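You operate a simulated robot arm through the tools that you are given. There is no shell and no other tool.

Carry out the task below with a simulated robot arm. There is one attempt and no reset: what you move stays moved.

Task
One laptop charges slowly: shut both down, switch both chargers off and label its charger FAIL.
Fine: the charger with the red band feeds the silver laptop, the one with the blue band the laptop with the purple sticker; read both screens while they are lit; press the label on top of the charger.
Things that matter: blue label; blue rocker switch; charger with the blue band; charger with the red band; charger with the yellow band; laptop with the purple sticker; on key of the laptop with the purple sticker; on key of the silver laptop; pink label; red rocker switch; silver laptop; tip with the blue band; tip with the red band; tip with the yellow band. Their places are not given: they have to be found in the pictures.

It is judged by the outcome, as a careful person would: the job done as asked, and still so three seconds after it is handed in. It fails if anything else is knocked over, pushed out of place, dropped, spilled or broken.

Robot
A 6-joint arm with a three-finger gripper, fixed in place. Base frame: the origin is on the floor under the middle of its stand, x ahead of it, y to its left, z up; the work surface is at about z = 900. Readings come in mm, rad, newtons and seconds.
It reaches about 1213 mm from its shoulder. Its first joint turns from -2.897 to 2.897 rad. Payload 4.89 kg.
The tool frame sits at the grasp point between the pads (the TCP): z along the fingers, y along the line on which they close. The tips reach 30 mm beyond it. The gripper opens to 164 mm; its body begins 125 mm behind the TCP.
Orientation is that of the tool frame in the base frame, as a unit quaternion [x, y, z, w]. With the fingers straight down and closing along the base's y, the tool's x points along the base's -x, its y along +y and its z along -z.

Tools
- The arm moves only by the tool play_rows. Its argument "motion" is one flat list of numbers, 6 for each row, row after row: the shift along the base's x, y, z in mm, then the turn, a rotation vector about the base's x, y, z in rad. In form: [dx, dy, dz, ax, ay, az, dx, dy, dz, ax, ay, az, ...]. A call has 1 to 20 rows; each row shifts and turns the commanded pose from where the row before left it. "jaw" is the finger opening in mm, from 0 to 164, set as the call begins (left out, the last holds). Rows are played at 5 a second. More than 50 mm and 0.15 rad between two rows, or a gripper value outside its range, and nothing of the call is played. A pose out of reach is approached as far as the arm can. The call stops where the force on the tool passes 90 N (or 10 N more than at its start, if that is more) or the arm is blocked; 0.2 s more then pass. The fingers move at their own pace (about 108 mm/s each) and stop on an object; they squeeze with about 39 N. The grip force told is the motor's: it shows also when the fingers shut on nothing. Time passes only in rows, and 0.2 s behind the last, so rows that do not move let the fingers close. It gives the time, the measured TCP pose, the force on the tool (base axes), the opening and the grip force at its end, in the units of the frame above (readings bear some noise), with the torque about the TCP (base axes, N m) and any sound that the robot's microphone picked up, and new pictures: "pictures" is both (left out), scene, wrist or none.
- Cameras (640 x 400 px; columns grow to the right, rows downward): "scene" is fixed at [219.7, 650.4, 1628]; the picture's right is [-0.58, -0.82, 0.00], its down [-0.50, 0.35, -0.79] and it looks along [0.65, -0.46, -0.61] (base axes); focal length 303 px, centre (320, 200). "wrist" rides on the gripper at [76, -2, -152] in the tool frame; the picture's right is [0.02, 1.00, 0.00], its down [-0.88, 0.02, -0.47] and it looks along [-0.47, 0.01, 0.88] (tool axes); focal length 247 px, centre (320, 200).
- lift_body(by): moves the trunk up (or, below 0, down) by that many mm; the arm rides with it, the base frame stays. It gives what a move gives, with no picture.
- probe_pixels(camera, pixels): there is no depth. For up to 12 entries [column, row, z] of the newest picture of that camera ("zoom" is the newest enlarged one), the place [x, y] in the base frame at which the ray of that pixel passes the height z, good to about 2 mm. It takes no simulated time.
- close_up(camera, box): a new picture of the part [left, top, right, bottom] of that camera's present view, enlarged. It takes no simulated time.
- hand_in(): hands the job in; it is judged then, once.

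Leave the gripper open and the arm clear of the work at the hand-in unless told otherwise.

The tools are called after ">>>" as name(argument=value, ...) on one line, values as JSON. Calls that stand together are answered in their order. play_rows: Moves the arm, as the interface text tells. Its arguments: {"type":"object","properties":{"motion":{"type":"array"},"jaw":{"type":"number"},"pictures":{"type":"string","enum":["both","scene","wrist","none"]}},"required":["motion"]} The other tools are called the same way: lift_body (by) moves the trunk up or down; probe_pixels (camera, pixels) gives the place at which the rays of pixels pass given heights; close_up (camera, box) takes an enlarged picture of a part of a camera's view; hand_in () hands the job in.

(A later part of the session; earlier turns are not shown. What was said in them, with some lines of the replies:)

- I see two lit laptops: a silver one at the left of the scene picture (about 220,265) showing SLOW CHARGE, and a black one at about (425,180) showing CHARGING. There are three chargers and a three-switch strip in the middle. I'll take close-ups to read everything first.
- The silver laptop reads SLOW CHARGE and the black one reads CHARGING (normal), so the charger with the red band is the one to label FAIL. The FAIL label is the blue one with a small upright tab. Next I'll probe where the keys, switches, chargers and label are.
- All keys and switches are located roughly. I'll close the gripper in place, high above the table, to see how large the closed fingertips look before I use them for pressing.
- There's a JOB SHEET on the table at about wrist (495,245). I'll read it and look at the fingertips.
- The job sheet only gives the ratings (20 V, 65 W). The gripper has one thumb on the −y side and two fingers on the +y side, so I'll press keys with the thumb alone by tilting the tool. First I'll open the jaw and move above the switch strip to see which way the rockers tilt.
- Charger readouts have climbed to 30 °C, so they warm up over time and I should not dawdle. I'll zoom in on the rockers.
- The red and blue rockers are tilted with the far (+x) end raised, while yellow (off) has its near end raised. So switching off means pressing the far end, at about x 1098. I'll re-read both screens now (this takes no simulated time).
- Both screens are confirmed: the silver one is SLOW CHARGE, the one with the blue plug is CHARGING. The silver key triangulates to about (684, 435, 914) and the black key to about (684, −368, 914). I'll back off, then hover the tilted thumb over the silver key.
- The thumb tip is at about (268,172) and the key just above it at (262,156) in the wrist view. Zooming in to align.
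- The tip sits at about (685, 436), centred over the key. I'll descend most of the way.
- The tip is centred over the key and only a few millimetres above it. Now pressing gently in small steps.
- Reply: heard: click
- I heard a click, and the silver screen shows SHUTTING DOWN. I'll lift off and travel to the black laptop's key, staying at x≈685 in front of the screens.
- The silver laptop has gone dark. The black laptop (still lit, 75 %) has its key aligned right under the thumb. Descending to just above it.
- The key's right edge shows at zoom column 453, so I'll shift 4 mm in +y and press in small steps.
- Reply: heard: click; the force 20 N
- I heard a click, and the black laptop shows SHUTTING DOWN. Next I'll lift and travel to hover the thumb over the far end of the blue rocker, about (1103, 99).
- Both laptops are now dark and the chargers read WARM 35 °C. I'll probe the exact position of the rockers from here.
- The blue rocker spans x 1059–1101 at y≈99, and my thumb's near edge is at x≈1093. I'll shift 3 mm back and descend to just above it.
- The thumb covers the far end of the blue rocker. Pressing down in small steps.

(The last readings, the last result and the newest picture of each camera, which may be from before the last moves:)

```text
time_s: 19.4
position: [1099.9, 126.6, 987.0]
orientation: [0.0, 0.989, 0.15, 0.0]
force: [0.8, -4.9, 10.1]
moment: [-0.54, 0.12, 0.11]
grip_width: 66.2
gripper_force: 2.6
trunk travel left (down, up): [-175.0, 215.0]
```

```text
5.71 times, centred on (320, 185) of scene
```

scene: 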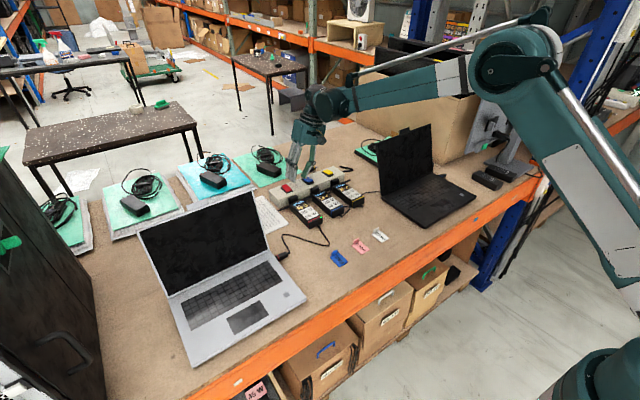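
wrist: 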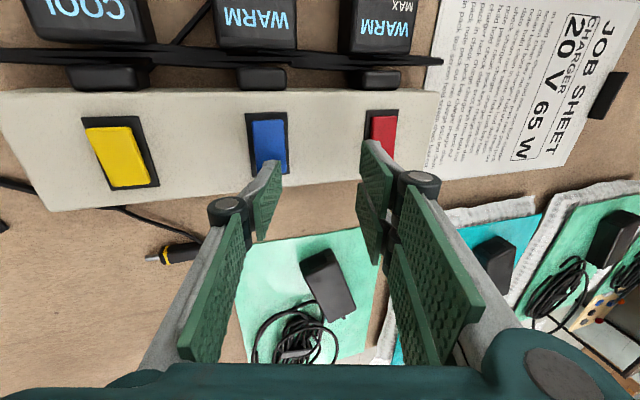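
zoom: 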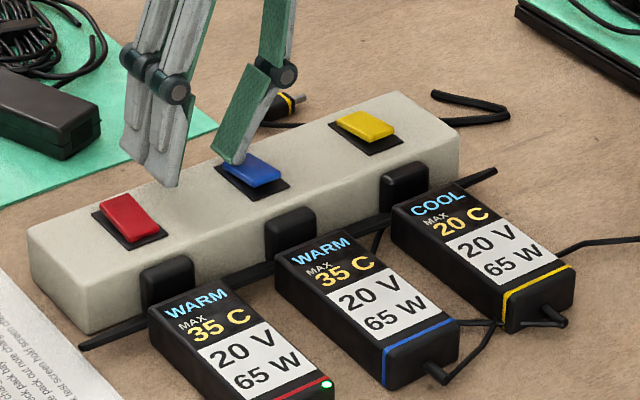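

The blue charger's LED has gone out. I'll lift and shift over to the far end of the red rocker at y≈200.

>>> play_rows(motion=[0, 0, 43, 0, 0, 0, 0, 49, 0, 0, 0, 0, 0, 49, 0, 0, 0, 0, 0, 3, -28, 0, 0, 0], pictures="both")

>>> close_up(camera="wrist", box=[120, 70, 320, 205])

>>> close_up(camera="scene", box=[270, 150, 370, 220])

```text
time_s: 20.4
position: [1100.1, 229.1, 1003.0]
orientation: [0.0, 0.989, 0.149, 0.0]
force: [-2.7, 0.8, 0.6]
moment: [-0.13, -0.17, -0.03]
grip_width: 60.0
gripper_force: 0.1
trunk travel left (down, up): [-175.0, 215.0]
```

scene: 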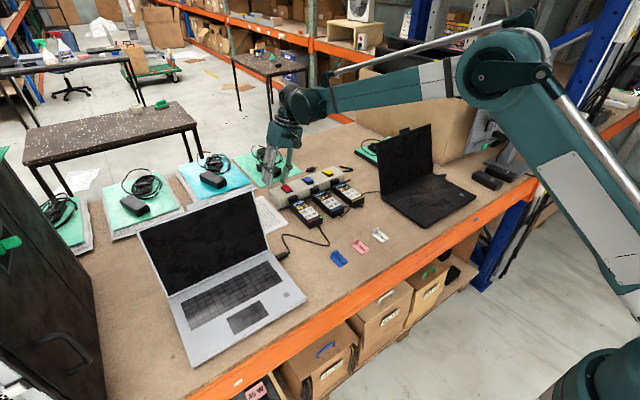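
wrist: 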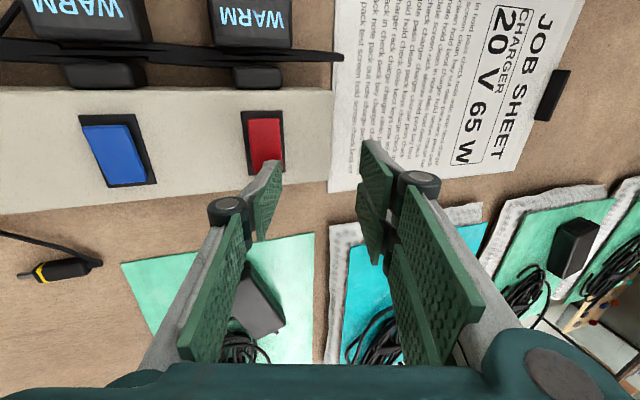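

```text
2.96 times, centred on (220, 138) of wrist
```

zoom: 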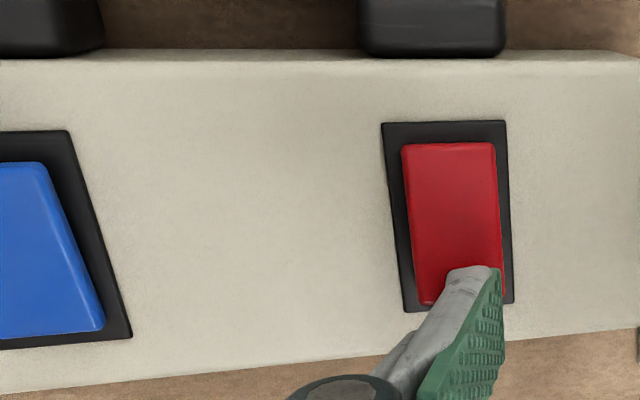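

```text
5.71 times, centred on (320, 185) of scene
```

zoom: 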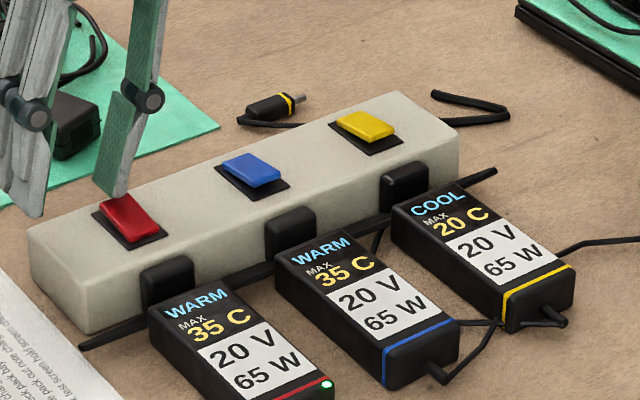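

The blue rocker now lies like the off (yellow) one. Next I'll shift 4 mm in −y and press the far end of the red rocker.

>>> play_rows(motion=[0, -4, -9, 0, 0, 0, 0, 0, -3, 0, 0, 0, 0, 0, -3, 0, 0, 0], pictures="scene")

>>> close_up(camera="scene", box=[270, 150, 370, 220])

```text
time_s: 21.2
position: [1099.9, 224.1, 986.2]
orientation: [0.0, 0.989, 0.149, 0.0]
force: [0.9, -6.6, 11.3]
moment: [-0.51, 0.11, 0.12]
grip_width: 66.1
gripper_force: 2.4
trunk travel left (down, up): [-175.0, 215.0]
```

scene: 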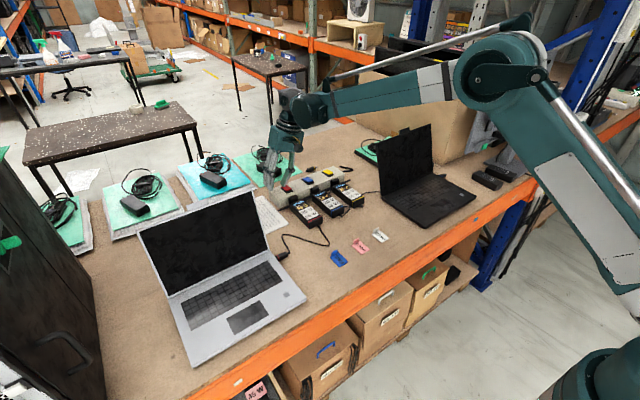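

```text
5.71 times, centred on (320, 185) of scene
```

zoom: 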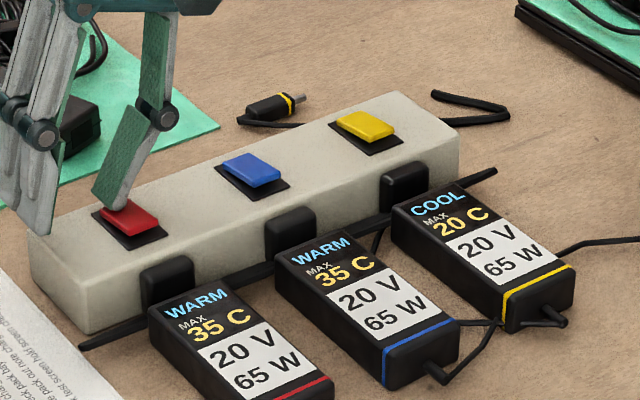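

The red charger's LED is out as well, so both chargers are off. Now for the blue FAIL label: I'll lift, straighten the tool, and turn it 90° so the fingers close along x on the label's upright tab.

>>> play_rows(motion=[0, 0, 35, 0, 0, 0, 0, 0, 40, -0.1, 0, 0, 0, 0, 40, -0.1, 0, 0, -30, 0, 0, -0.099, 0, 0, -30, 0, 0, 0, 0, 0.131, -30, 0, 0, 0, 0, 0.131, -30, 0, 0, 0, 0, 0.131, -30, 0, 0, 0, 0, 0.131, -30, 0, 0, 0, 0, 0.131, -30, 0, 0, 0, 0, 0.131, -30, 0, 0, 0, 0, 0.131, -30, 0, 0, 0, 0, 0.131, -30, 0, 0, 0, 0, 0.131, -30, 0, 0, 0, 0, 0.131, -30, 0, 0, 0, 0, 0.131, -30, 0, 0, 0, 0, 0.13, -10, 0, 0, 0, 0, 0], jaw=100)

>>> close_up(camera="scene", box=[270, 150, 370, 220])

>>> close_up(camera="wrist", box=[240, 80, 400, 180])

```text
time_s: 24.8
position: [699.6, 224.3, 1101.4]
orientation: [0.707, -0.707, -0.001, 0.001]
force: [0.1, 0.4, -0.1]
moment: [-0.01, 0.06, 0.06]
grip_width: 100.0
gripper_force: 0.1
trunk travel left (down, up): [-175.0, 215.0]
```

scene: 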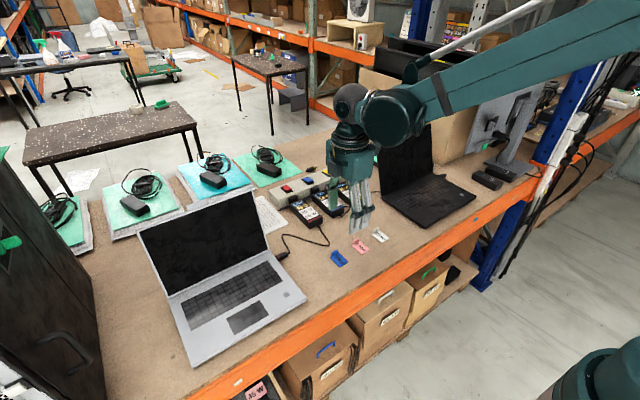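
wrist: 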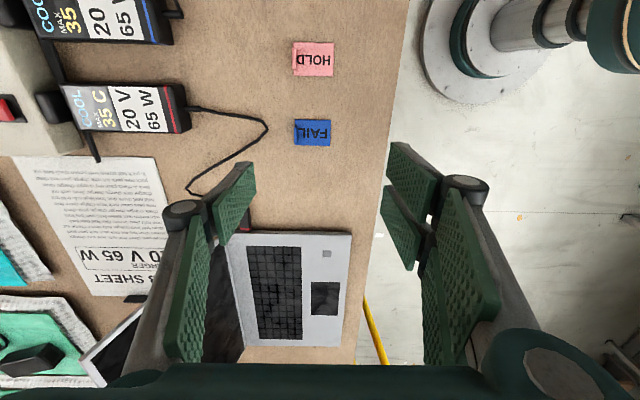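

```text
5.71 times, centred on (320, 185) of scene
```

zoom: 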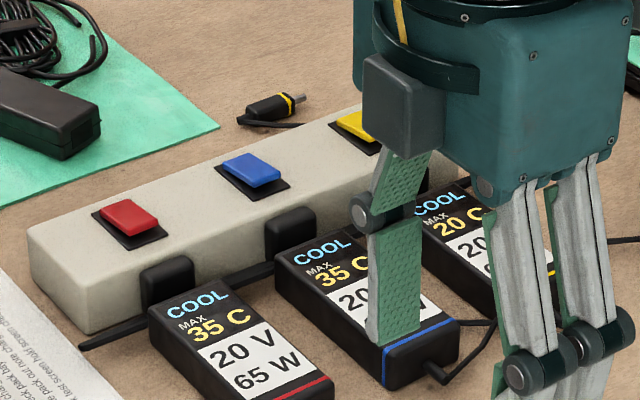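

```text
4.00 times, centred on (320, 130) of wrist
```

zoom: 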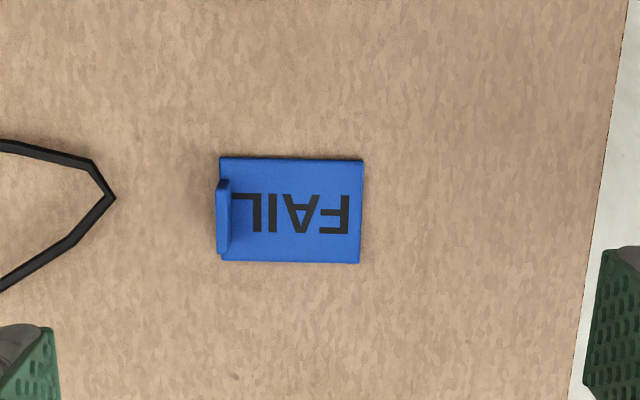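

Both chargers now read COOL with their LEDs off. I'll measure the label plate and its tab from this top view.

>>> probe_pixels(camera="zoom", pixels=[[220, 157, 903], [363, 159, 903], [360, 263, 903], [222, 262, 903], [231, 180, 920], [231, 250, 903], [217, 182, 920], [218, 253, 920], [228, 253, 920], [291, 210, 903], [225, 217, 918]])

>>> close_up(camera="wrist", box=[285, 110, 345, 150])

>>> close_up(camera="scene", box=[322, 240, 362, 275])

```text
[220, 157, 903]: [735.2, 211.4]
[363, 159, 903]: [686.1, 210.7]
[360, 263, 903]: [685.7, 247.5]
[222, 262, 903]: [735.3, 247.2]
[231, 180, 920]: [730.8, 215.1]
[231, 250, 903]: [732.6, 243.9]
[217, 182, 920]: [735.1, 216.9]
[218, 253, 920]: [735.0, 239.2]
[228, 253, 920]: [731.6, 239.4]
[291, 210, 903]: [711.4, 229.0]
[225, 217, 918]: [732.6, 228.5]
```

```text
10.00 times, centred on (315, 130) of wrist
```

zoom: 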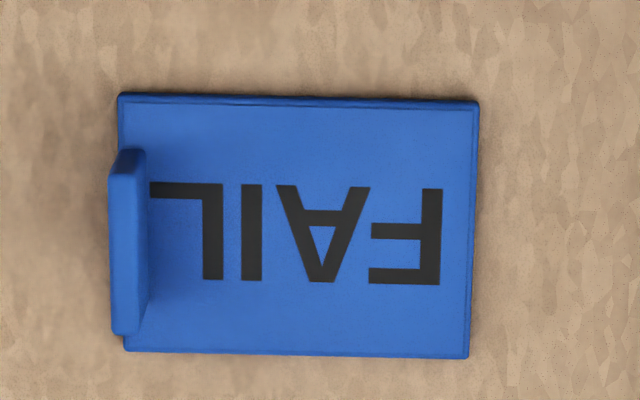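

```text
11.43 times, centred on (342, 258) of scene
```

zoom: 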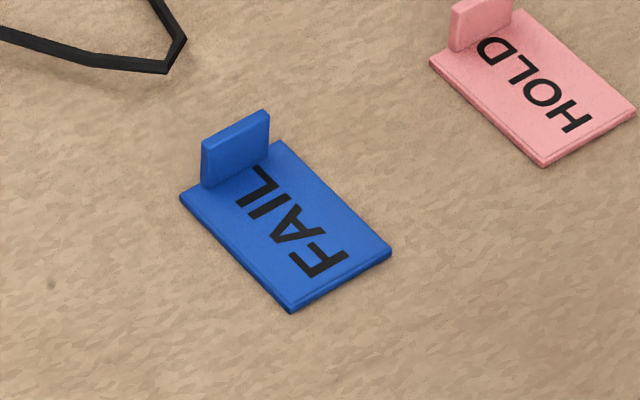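

The plate is 50 × 36 mm, spanning x 686–735 and y 211–247. The tab is at x≈733, y≈228, standing to about z 919. I'll move over the tab and descend to look.

>>> play_rows(motion=[33.4, 4.2, -21, 0, 0, 0, 0, 0, -40, 0, 0, 0, 0, 0, -40, 0, 0, 0, 0, 0, -40, 0, 0, 0, 0, 0, 0, 0, 0, 0], jaw=50)

>>> close_up(camera="wrist", box=[240, 100, 400, 220])

>>> close_up(camera="scene", box=[310, 220, 380, 280])

```text
time_s: 26.0
position: [735.1, 229.4, 959.8]
orientation: [-0.707, 0.707, 0.001, 0.0]
force: [0.1, 0.2, 0.1]
moment: [-0.04, 0.01, 0.04]
grip_width: 49.8
gripper_force: 0.0
trunk travel left (down, up): [-175.0, 215.0]
```

scene: 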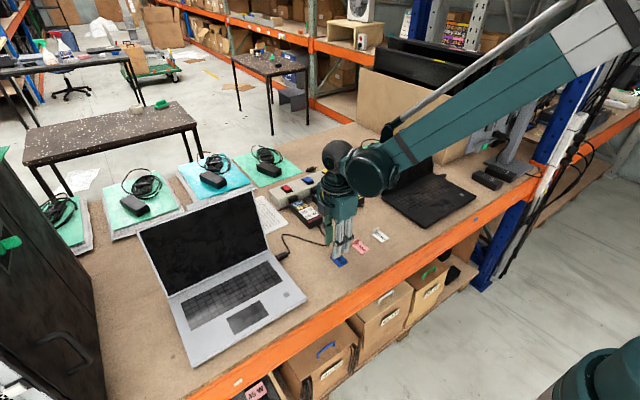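
wrist: 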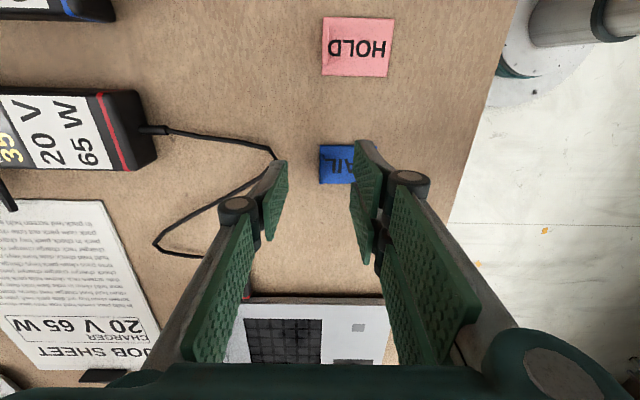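

```text
3.33 times, centred on (320, 160) of wrist
```

zoom: 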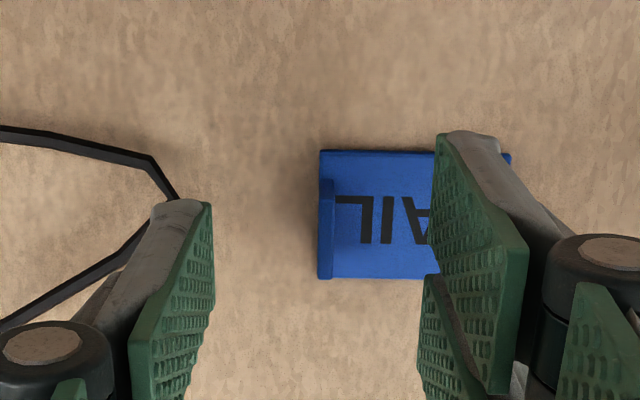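

```text
6.67 times, centred on (345, 250) of scene
```

zoom: 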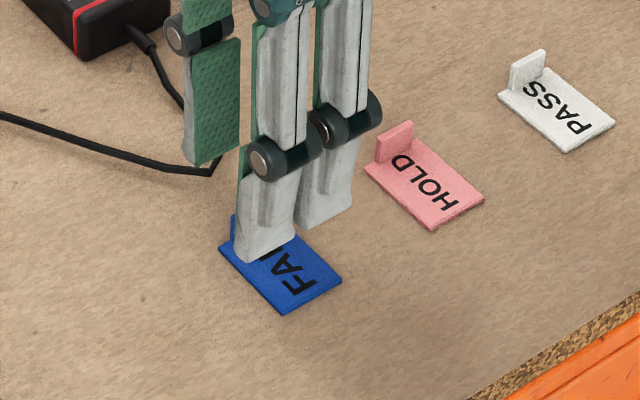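

The red charger's cable bends close to where the thumb will come down, so I'll check the clearance.

>>> probe_pixels(camera="wrist", pixels=[[274, 158, 903], [270, 150, 903], [276, 163, 903], [281, 165, 930], [268, 165, 930], [321, 165, 918], [338, 160, 903], [324, 165, 903], [319, 165, 918]])

>>> probe_pixels(camera="scene", pixels=[[329.3, 245.5, 903], [326, 245, 903], [331, 242, 903]])

>>> close_up(camera="wrist", box=[250, 130, 350, 200])

```text
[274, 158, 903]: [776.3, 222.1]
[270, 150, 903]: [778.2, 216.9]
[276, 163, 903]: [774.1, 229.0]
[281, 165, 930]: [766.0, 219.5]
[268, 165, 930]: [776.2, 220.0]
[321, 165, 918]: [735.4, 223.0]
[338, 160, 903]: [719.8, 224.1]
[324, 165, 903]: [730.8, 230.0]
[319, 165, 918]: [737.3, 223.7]
```

```text
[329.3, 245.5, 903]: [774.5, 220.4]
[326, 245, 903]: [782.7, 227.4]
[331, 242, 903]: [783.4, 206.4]
```

```text
5.71 times, centred on (300, 165) of wrist
```

zoom: 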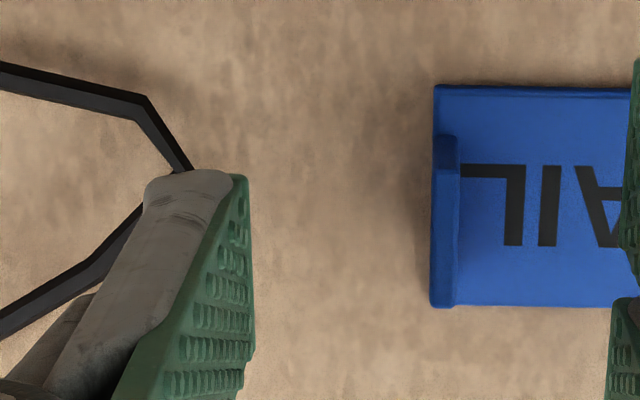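

The cable bend is at x≈774 and the thumb at this opening would reach x≈776. I'll narrow the jaw to 24 mm first, then descend.

>>> play_rows(motion=[-1, -0.5, 0, 0, 0, 0, 0, 0, 0, 0, 0, 0, 0, 0, -12, 0, 0, 0], jaw=24)

>>> close_up(camera="wrist", box=[250, 110, 390, 210])

>>> close_up(camera="scene", box=[310, 220, 380, 280])

```text
time_s: 26.8
position: [733.0, 229.0, 948.1]
orientation: [-0.707, 0.707, 0.0, -0.001]
force: [0.4, -0.8, 0.4]
moment: [0.05, -0.04, 0.03]
grip_width: 24.3
gripper_force: 0.0
trunk travel left (down, up): [-175.0, 215.0]
```

scene: 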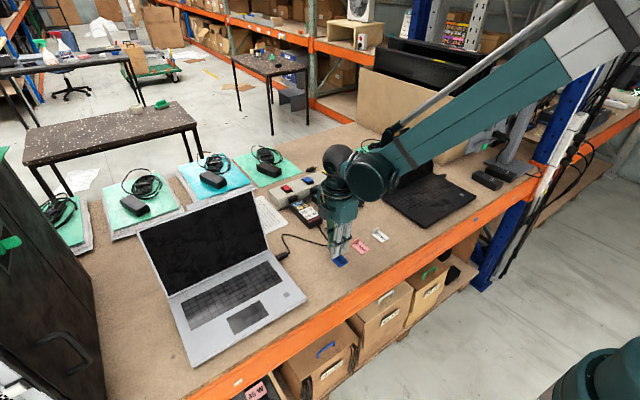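
wrist: 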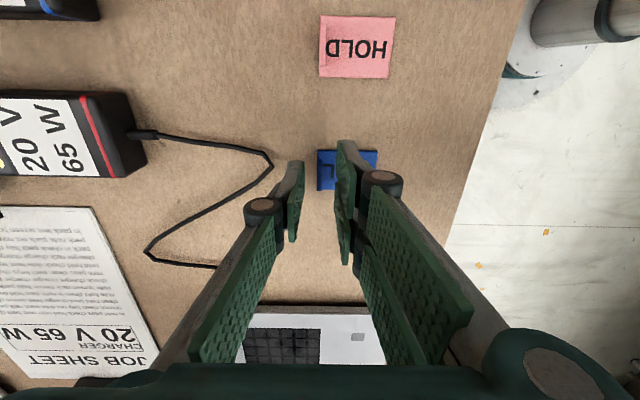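

```text
4.00 times, centred on (320, 160) of wrist
```

zoom: 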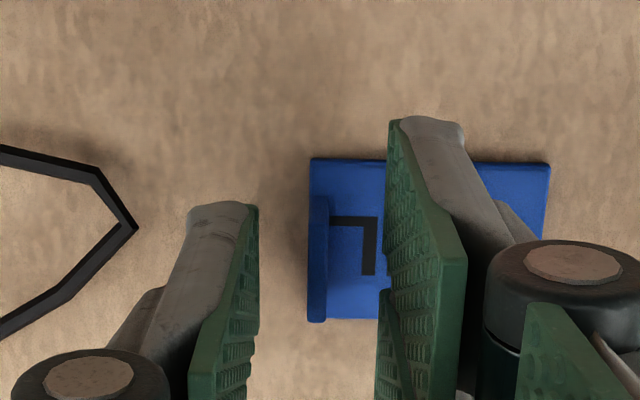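

```text
6.67 times, centred on (345, 250) of scene
```

zoom: 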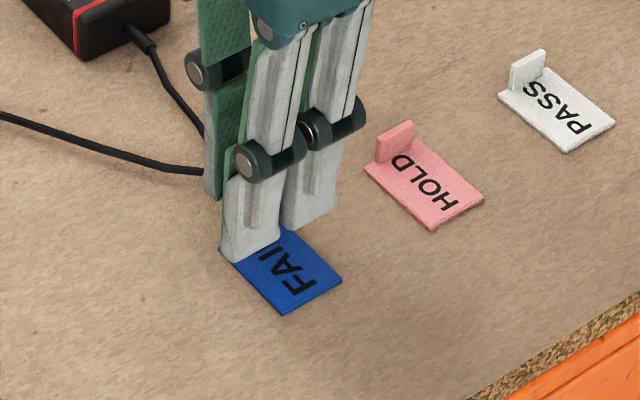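

The pads now straddle the tab (zoom columns 260 and 387, tab at about 319) and the thumb is clear of the cable. Descending so the tips are just above the plate.

>>> play_rows(motion=[0, 0, -8, 0, 0, 0, 0, 0, -3, 0, 0, 0])

>>> close_up(camera="scene", box=[310, 220, 380, 280])

>>> close_up(camera="wrist", box=[250, 110, 390, 210])

```text
time_s: 27.4
position: [733.0, 227.0, 937.0]
orientation: [-0.707, 0.707, 0.0, -0.001]
force: [-1.5, 0.1, -1.3]
moment: [-0.02, 0.01, 0.0]
grip_width: 24.0
gripper_force: 0.0
trunk travel left (down, up): [-175.0, 215.0]
```

scene: 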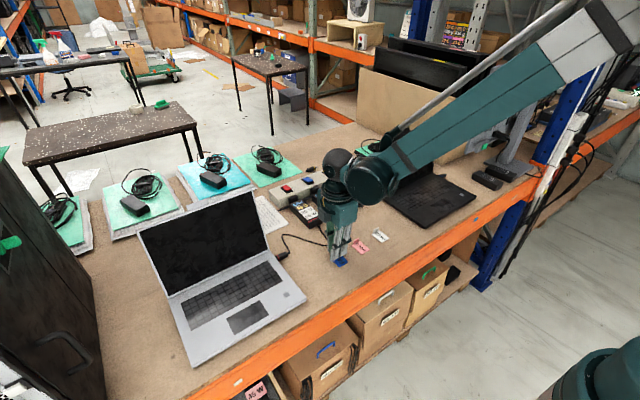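
wrist: 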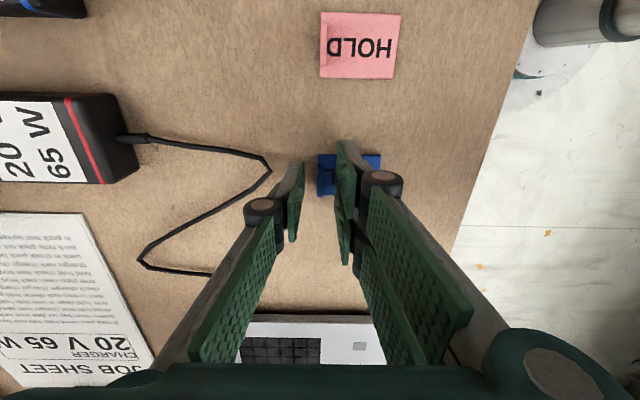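

```text
6.67 times, centred on (345, 250) of scene
```

zoom: 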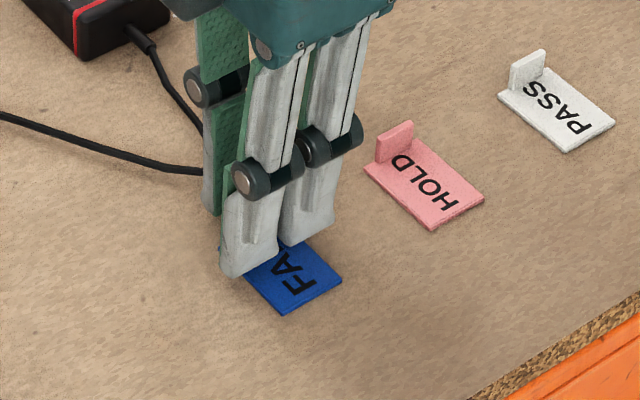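

```text
4.00 times, centred on (320, 160) of wrist
```

zoom: 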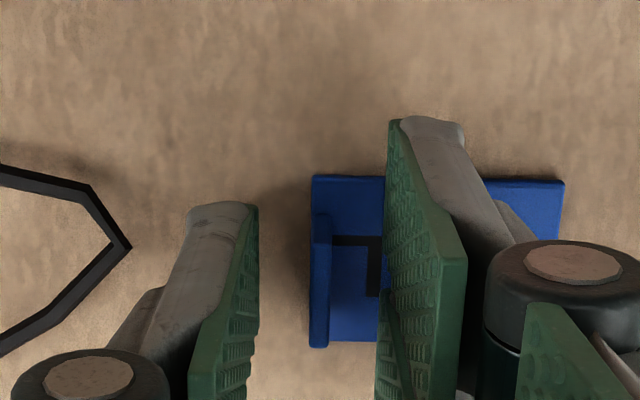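

The tips are at about z 907, with the tab between the pads. Closing the gripper on the tab.

>>> play_rows(motion=[0, 0, 0, 0, 0, 0, 0, 0, 0, 0, 0, 0, 0, 0, 0, 0, 0, 0], jaw=0)

>>> close_up(camera="scene", box=[310, 220, 380, 280])

>>> close_up(camera="wrist", box=[250, 110, 390, 210])

```text
time_s: 28.2
position: [732.9, 229.0, 936.2]
orientation: [-0.707, 0.707, 0.001, -0.002]
force: [-0.1, -0.1, 0.7]
moment: [-0.03, 0.01, 0.03]
grip_width: 6.1
gripper_force: 38.7
trunk travel left (down, up): [-175.0, 215.0]
```

scene: 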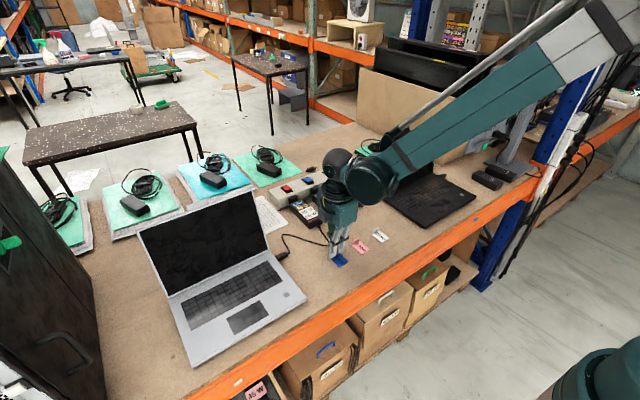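
wrist: 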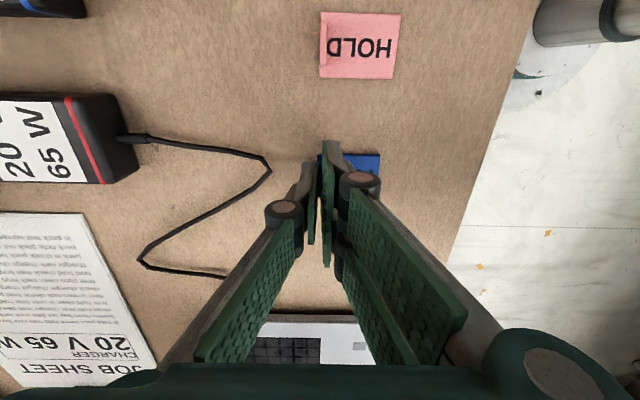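

```text
6.67 times, centred on (345, 250) of scene
```

zoom: 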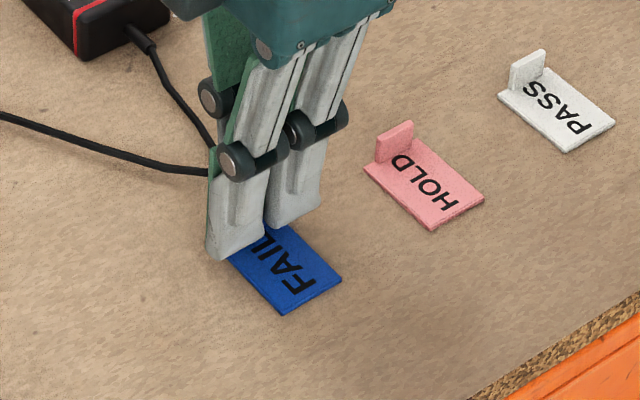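

```text
4.00 times, centred on (320, 160) of wrist
```

zoom: 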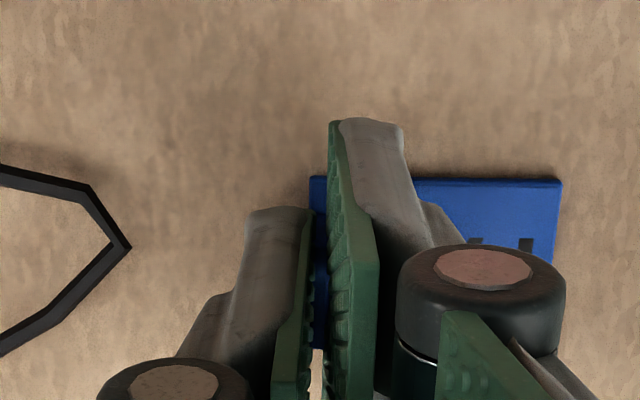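

The tab is gripped (6.1 mm between the pads). Lifting the label clear and carrying it above the charger with the red band.

>>> play_rows(motion=[0, 0, 15, 0, 0, 0, 0, 0, 35, 0, 0, 0, 0, 0, 45, 0, 0, 0, 37, -5.3, 5, 0, 0, 0, 37, -5.3, 5, 0, 0, 0, 37, -5.3, 0, 0, 0, 0, 37, -5.3, 0, 0, 0, 0, 37, -5.3, 0, 0, 0, 0, 37, -5.3, 0, 0, 0, 0])

>>> close_up(camera="scene", box=[270, 150, 370, 230])

>>> close_up(camera="wrist", box=[200, 90, 440, 240])

```text
time_s: 30.2
position: [954.2, 197.1, 1043.8]
orientation: [0.708, -0.707, 0.0, 0.0]
force: [-1.2, -0.3, 1.0]
moment: [-0.03, -0.18, 0.01]
grip_width: 5.7
gripper_force: 38.9
trunk travel left (down, up): [-175.0, 215.0]
```

scene: 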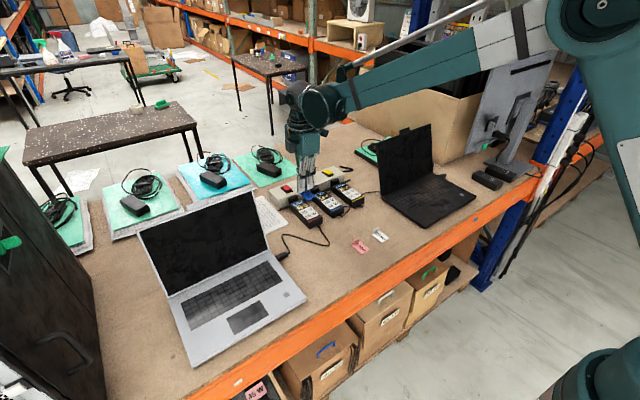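
wrist: 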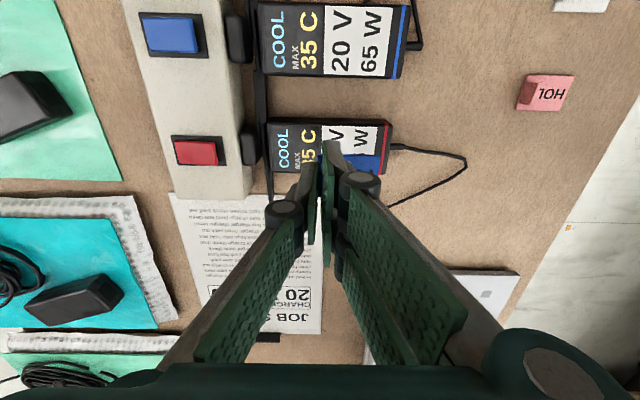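

```text
5.00 times, centred on (320, 190) of scene
```

zoom: 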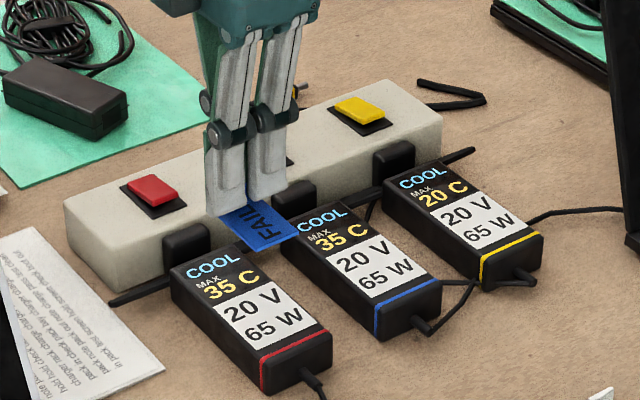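

```text
2.67 times, centred on (320, 165) of wrist
```

zoom: 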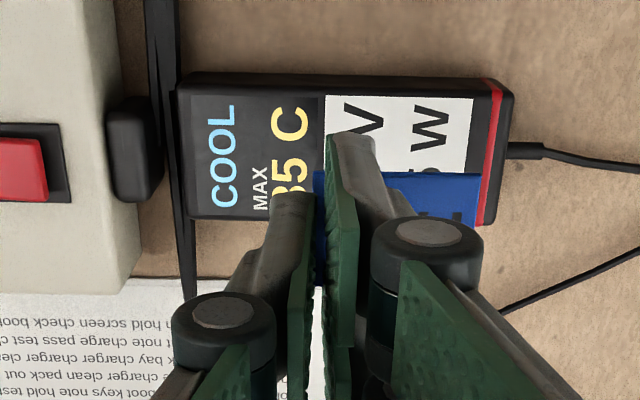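

Label hangs level in the grip. I'll zoom in on the red-band charger in both views to measure its top height and extents.

>>> close_up(camera="scene", box=[285, 195, 335, 235])

>>> probe_pixels(camera="zoom", pixels=[[320, 200, 930]])

>>> close_up(camera="wrist", box=[255, 105, 405, 195])

```text
10.00 times, centred on (310, 215) of scene
```

zoom: 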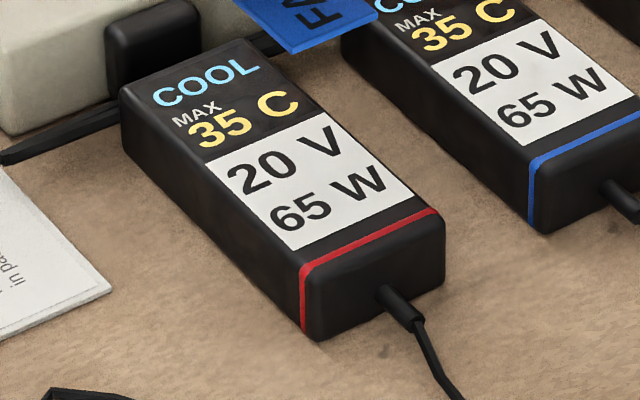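

```text
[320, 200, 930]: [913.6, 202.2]
```

```text
4.27 times, centred on (330, 150) of wrist
```

zoom: 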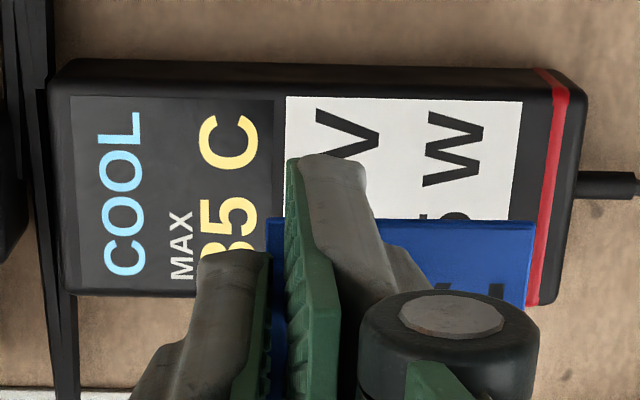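

Now triangulating the white sticker's corners from both cameras at several heights to find the charger's top.

>>> probe_pixels(camera="scene", pixels=[[319, 214.7, 925], [319, 214.7, 935], [319, 214.7, 945], [309.8, 206.3, 925], [309.8, 206.3, 935], [309.8, 206.3, 945], [307.3, 220, 935], [298.7, 211.5, 935], [290.1, 203.4, 935], [303, 200, 935]])

>>> probe_pixels(camera="wrist", pixels=[[377.1, 127, 925], [377.1, 127, 935], [377.1, 127, 945], [322.3, 125.9, 925], [322.3, 125.9, 935], [322.3, 125.9, 945], [268, 150, 935], [387, 127, 935], [330, 173, 935]])

```text
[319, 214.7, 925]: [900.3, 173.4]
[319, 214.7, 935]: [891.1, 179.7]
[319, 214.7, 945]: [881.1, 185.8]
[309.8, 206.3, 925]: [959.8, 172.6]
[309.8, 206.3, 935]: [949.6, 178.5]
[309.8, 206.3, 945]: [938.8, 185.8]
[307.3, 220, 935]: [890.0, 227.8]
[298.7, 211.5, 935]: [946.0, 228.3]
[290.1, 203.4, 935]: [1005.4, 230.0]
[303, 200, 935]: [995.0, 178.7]
```

```text
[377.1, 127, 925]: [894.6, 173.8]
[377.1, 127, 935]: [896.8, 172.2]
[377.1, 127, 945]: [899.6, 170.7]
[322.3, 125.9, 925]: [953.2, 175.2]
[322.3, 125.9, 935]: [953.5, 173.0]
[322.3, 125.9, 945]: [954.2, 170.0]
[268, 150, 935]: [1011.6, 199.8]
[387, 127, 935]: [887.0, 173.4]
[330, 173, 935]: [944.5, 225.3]
```

The charger's top is at z≈929–930 and spans x≈882–1007, y≈174–226, centred at y≈200. I'll shift 4 mm in +x and 3 mm in +y and lower the label close to the top.

>>> play_rows(motion=[4, 3, -36, 0, 0, 0, 0, 0, -30, 0, 0, 0])

>>> close_up(camera="scene", box=[280, 180, 340, 235])

>>> close_up(camera="wrist", box=[225, 105, 425, 225])

```text
time_s: 30.8
position: [959.2, 198.9, 977.4]
orientation: [-0.707, 0.707, 0.001, 0.0]
force: [-1.5, 0.7, 1.0]
moment: [0.04, -0.13, 0.01]
grip_width: 5.8
gripper_force: 39.4
trunk travel left (down, up): [-175.0, 215.0]
```

scene: 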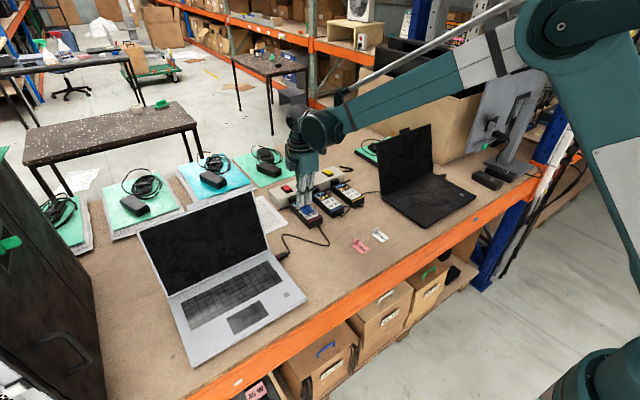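
wrist: 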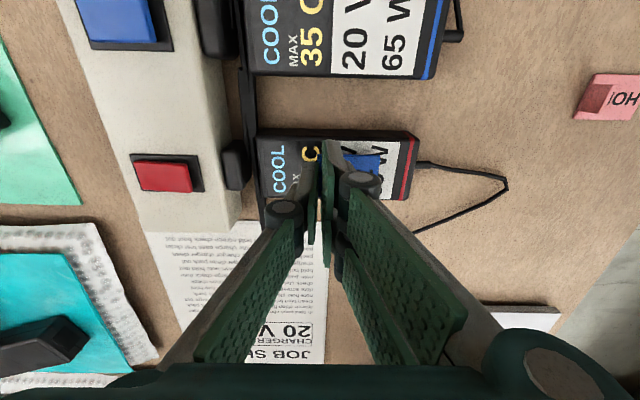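

```text
7.27 times, centred on (310, 208) of scene
```

zoom: 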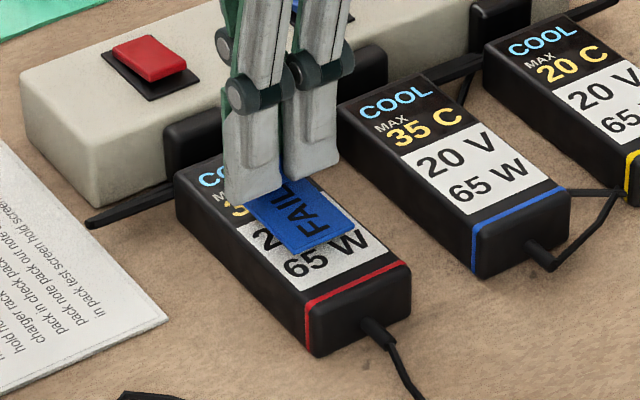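

```text
3.20 times, centred on (325, 165) of wrist
```

zoom: 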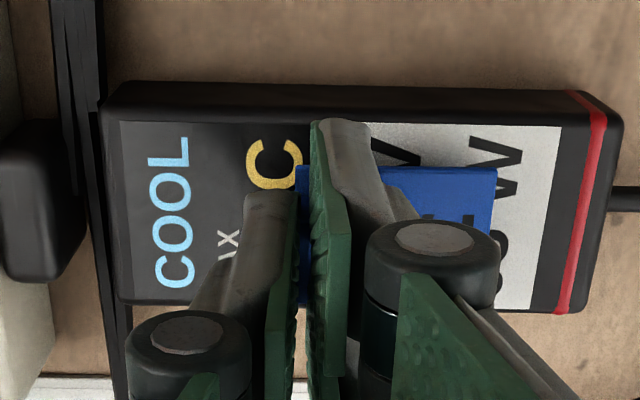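

The label sits nicely over the charger's middle. Lowering in small steps until contact, then pressing.

>>> play_rows(motion=[0, 0, -7, 0, 0, 0, 0, 0, -2, 0, 0, 0, 0, 0, -2, 0, 0, 0], pictures="none")

>>> close_up(camera="scene", box=[280, 180, 340, 235])

```text
time_s: 31.6
position: [958.8, 198.4, 966.9]
orientation: [-0.707, 0.707, 0.001, 0.0]
force: [7.6, 0.3, 37.4]
moment: [0.11, -0.14, 0.0]
grip_width: 6.0
gripper_force: 39.1
trunk travel left (down, up): [-175.0, 215.0]
```

```text
7.27 times, centred on (310, 208) of scene
```

zoom: 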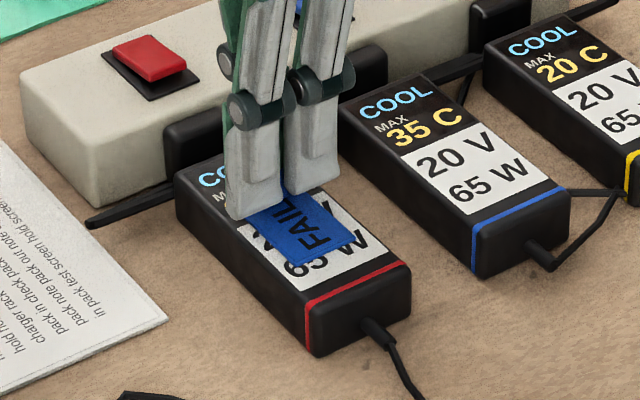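

There's 37 N of contact at TCP z≈967, so the label is being pressed firmly onto the charger. I'll hold briefly, ease the push slightly, then open the jaw a little to let go of the tab.

>>> play_rows(motion=[0, 0, 0, 0, 0, 0, 0, 0, 0, 0, 0, 0, 0, 0, 0.8, 0, 0, 0], pictures="none")

>>> play_rows(motion=[0, 0, 0, 0, 0, 0, 0, 0, 0, 0, 0, 0], jaw=30)

>>> close_up(camera="scene", box=[280, 180, 340, 235])

>>> close_up(camera="wrist", box=[225, 105, 425, 225])

```text
time_s: 32.4
position: [957.8, 197.5, 967.4]
orientation: [-0.707, 0.707, -0.001, 0.0]
force: [7.5, -0.9, 29.3]
moment: [-0.02, -0.12, 0.0]
grip_width: 6.0
gripper_force: 39.7
trunk travel left (down, up): [-175.0, 215.0]
```

```text
time_s: 33.0
position: [959.4, 199.2, 967.0]
orientation: [0.707, -0.707, 0.0, 0.001]
force: [0.2, 0.6, -0.1]
moment: [-0.03, 0.03, 0.0]
grip_width: 30.0
gripper_force: 0.0
trunk travel left (down, up): [-175.0, 215.0]
```

scene: 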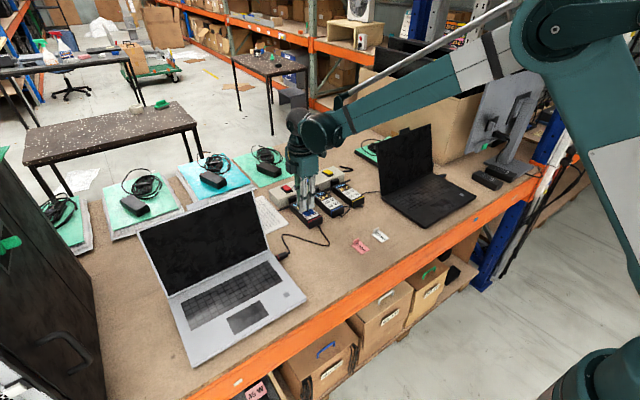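
wrist: 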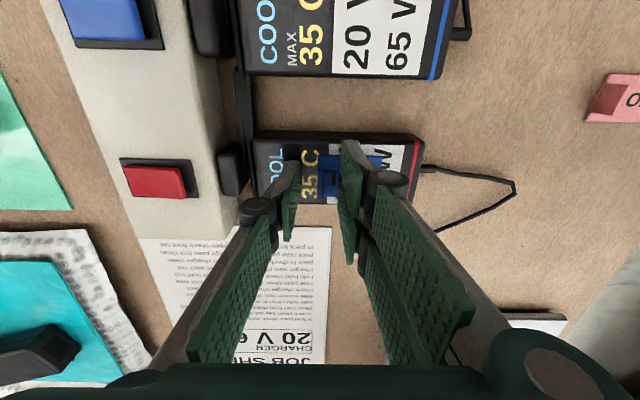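

```text
7.27 times, centred on (310, 208) of scene
```

zoom: 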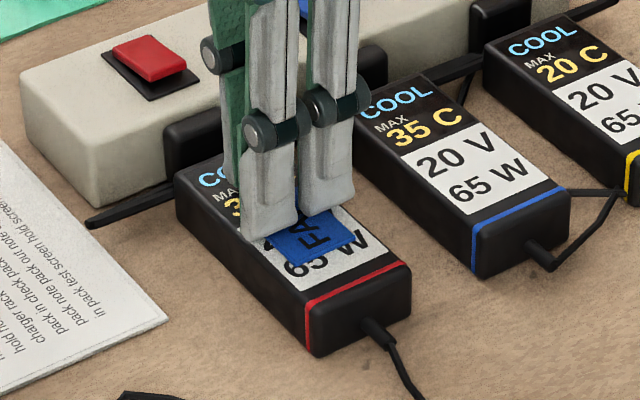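

```text
3.20 times, centred on (325, 165) of wrist
```

zoom: 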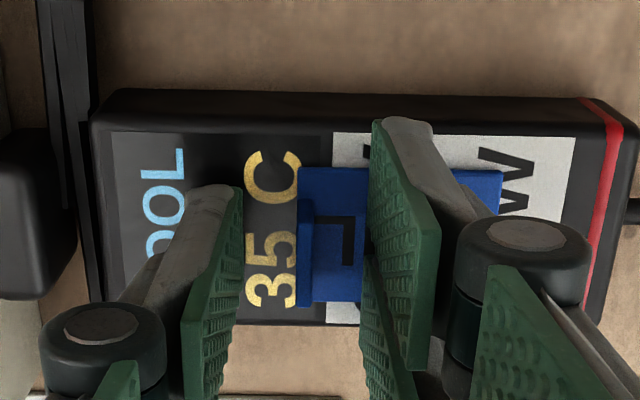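

The label lies flat on the charger and is released. For a good bond I'll press the plate gently with the two open fingertips above it (about 4 mm down).

>>> play_rows(motion=[0, 0, -2, 0, 0, 0, 0, 0, -1, 0, 0, 0, 0, 0, -1, 0, 0, 0], pictures="none")

>>> close_up(camera="scene", box=[280, 180, 340, 235])

```text
time_s: 33.8
position: [960.0, 198.4, 963.7]
orientation: [-0.707, 0.707, 0.0, 0.0]
force: [1.0, 0.4, 9.0]
moment: [-0.01, 0.14, -0.01]
grip_width: 29.4
gripper_force: 0.1
trunk travel left (down, up): [-175.0, 215.0]
```

```text
7.27 times, centred on (310, 208) of scene
```

zoom: 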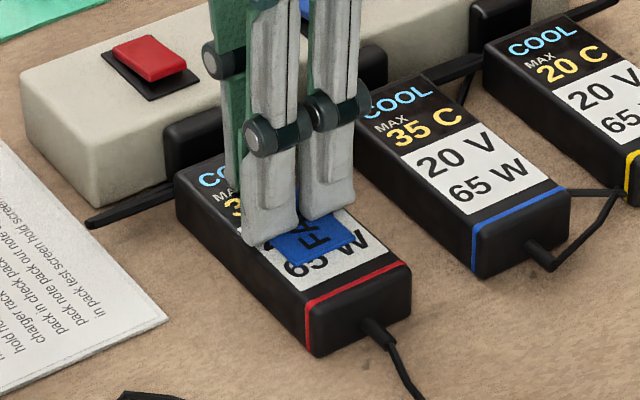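

I read 9 N on the plate; one more small step for a firm press, then straight up.

>>> play_rows(motion=[0, 0, -1, 0, 0, 0, 0, 0, -0.7, 0, 0, 0, 0, 0, 0, 0, 0, 0], pictures="none")

>>> play_rows(motion=[0, 0, 10, 0, 0, 0, 0, 0, 25, 0, 0, 0, 0, 0, 40, 0, 0, 0, 0, 0, 45, 0, 0, 0])

>>> close_up(camera="scene", box=[280, 180, 340, 235])

>>> close_up(camera="wrist", box=[225, 85, 425, 205])

```text
time_s: 34.6
position: [957.8, 198.4, 962.7]
orientation: [-0.707, 0.707, 0.0, 0.001]
force: [-3.6, -0.3, 27.1]
moment: [0.04, 0.57, 0.03]
grip_width: 31.3
gripper_force: 1.2
trunk travel left (down, up): [-175.0, 215.0]
```

```text
time_s: 35.6
position: [960.0, 200.0, 1080.5]
orientation: [0.707, -0.707, -0.001, 0.001]
force: [1.4, -0.1, -0.5]
moment: [-0.04, 0.17, 0.0]
grip_width: 30.1
gripper_force: 0.1
trunk travel left (down, up): [-175.0, 215.0]
```

scene: 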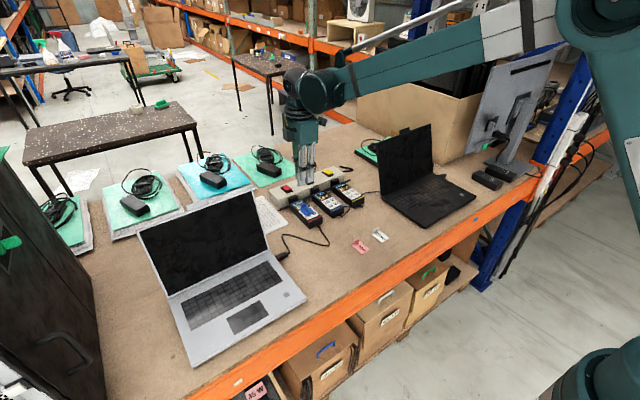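
wrist: 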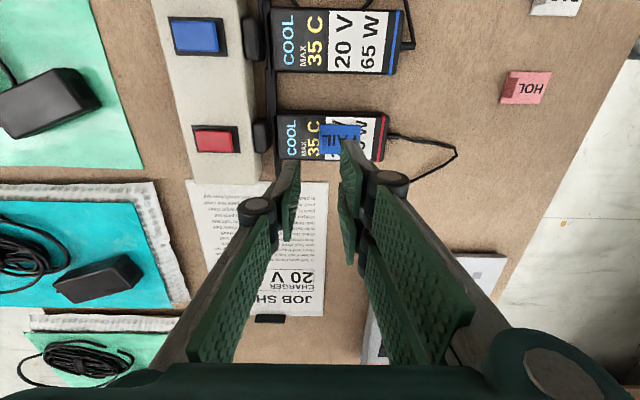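

```text
7.27 times, centred on (310, 208) of scene
```

zoom: 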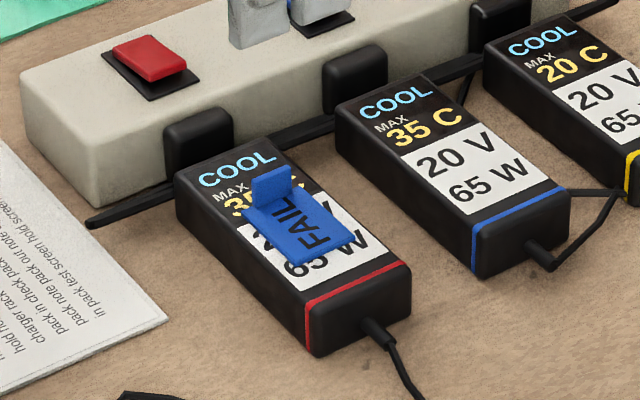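

```text
3.20 times, centred on (325, 145) of wrist
```

zoom: 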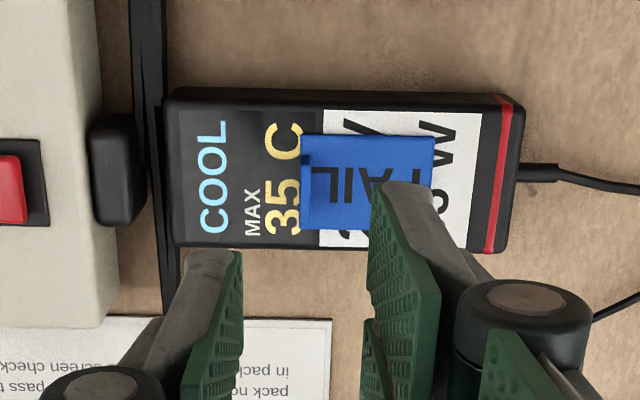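

The FAIL label is flat on the charger with the red band. I'll back the arm off high and clear with the gripper open, then make a final check of everything.

>>> play_rows(motion=[0, 0, 45, 0, 0, 0, 0, 0, 45, 0, 0, 0, 0, 0, 45, 0, 0, 0, -40, -20, 20, 0, 0, 0, -40, -20, 20, 0, 0, 0, -40, -20, 10, 0, 0, 0, -40, -20, 0, 0, 0, 0, -40, -20, 0, 0, 0, 0, -40, -20, 0, 0, 0, 0], jaw=164)

>>> close_up(camera="scene", box=[260, 150, 400, 275])

>>> close_up(camera="scene", box=[130, 180, 310, 360])

>>> close_up(camera="scene", box=[360, 110, 500, 240])

```text
time_s: 37.6
position: [718.5, 78.6, 1264.7]
orientation: [0.708, -0.706, 0.0, 0.001]
force: [1.8, 0.7, -2.3]
moment: [-0.08, 0.31, 0.0]
grip_width: 163.8
gripper_force: 0.1
trunk travel left (down, up): [-175.0, 215.0]
```

scene: 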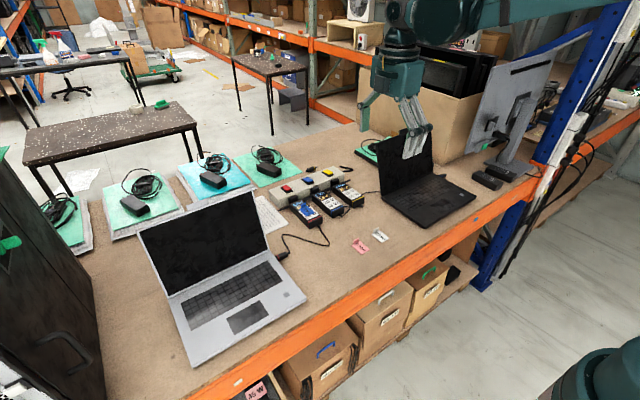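
wrist: 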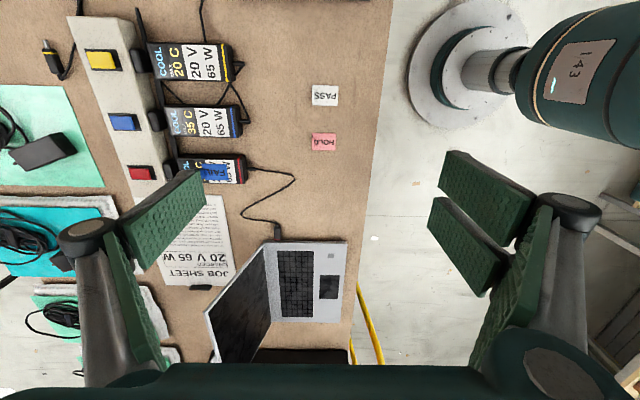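

```text
3.20 times, centred on (330, 212) of scene
```

zoom: 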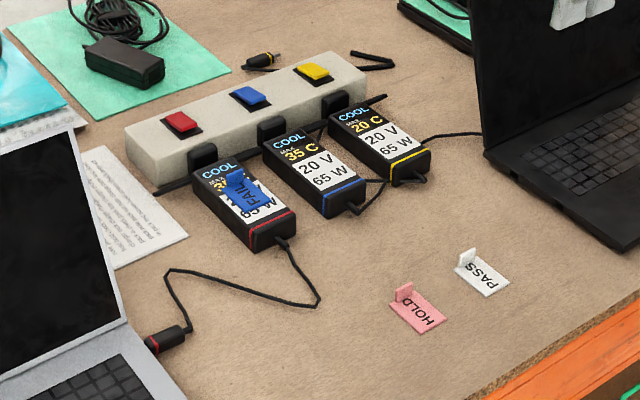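

```text
2.22 times, centred on (220, 270) of scene
```

zoom: 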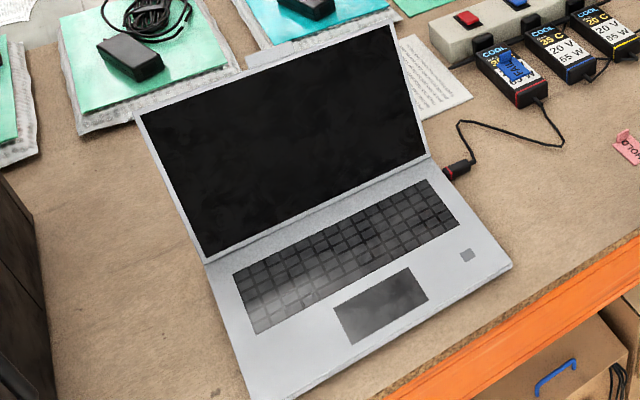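

```text
3.08 times, centred on (430, 175) of scene
```

zoom: 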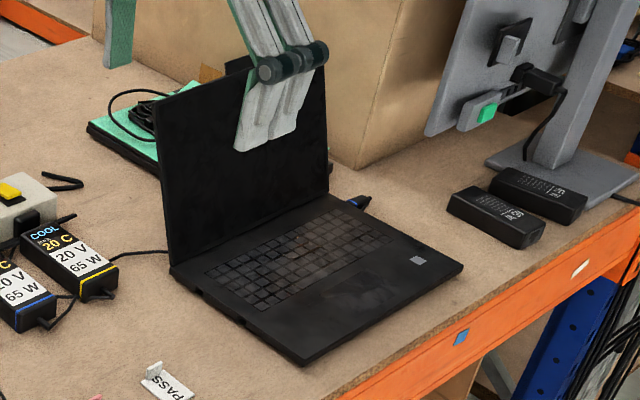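

Final check:
- Both screens are dark.
- The red and blue rockers are in the off position and both charger LEDs are out.
- The blue FAIL label sits on the red-band charger, which feeds the silver SLOW CHARGE laptop.
- The HOLD and PASS labels and the yellow charger are untouched.
- The gripper is open and the arm is clear.

Handing in.

>>> hand_in()

```text
The job is handed in.
```

The job is done and handed in; the result of the judging wasn't shown.

- **Slow laptop:** the silver one. Its screen read SLOW CHARGE, while the black one read CHARGING. I took the black laptop to be the one with the purple sticker: it has the blue tip plugged in, but I never saw the sticker itself.
- **Shutdown:** I pressed both on keys. Each screen showed SHUTTING DOWN and then went dark.
- **Chargers:** the red and blue rocker switches are off, and the lights on both chargers are out.
- **Label:** the blue FAIL label is pressed flat on top of the charger with the red band.

The last pictures showed nothing else knocked over or moved. The gripper is open and the arm is clear of the work.
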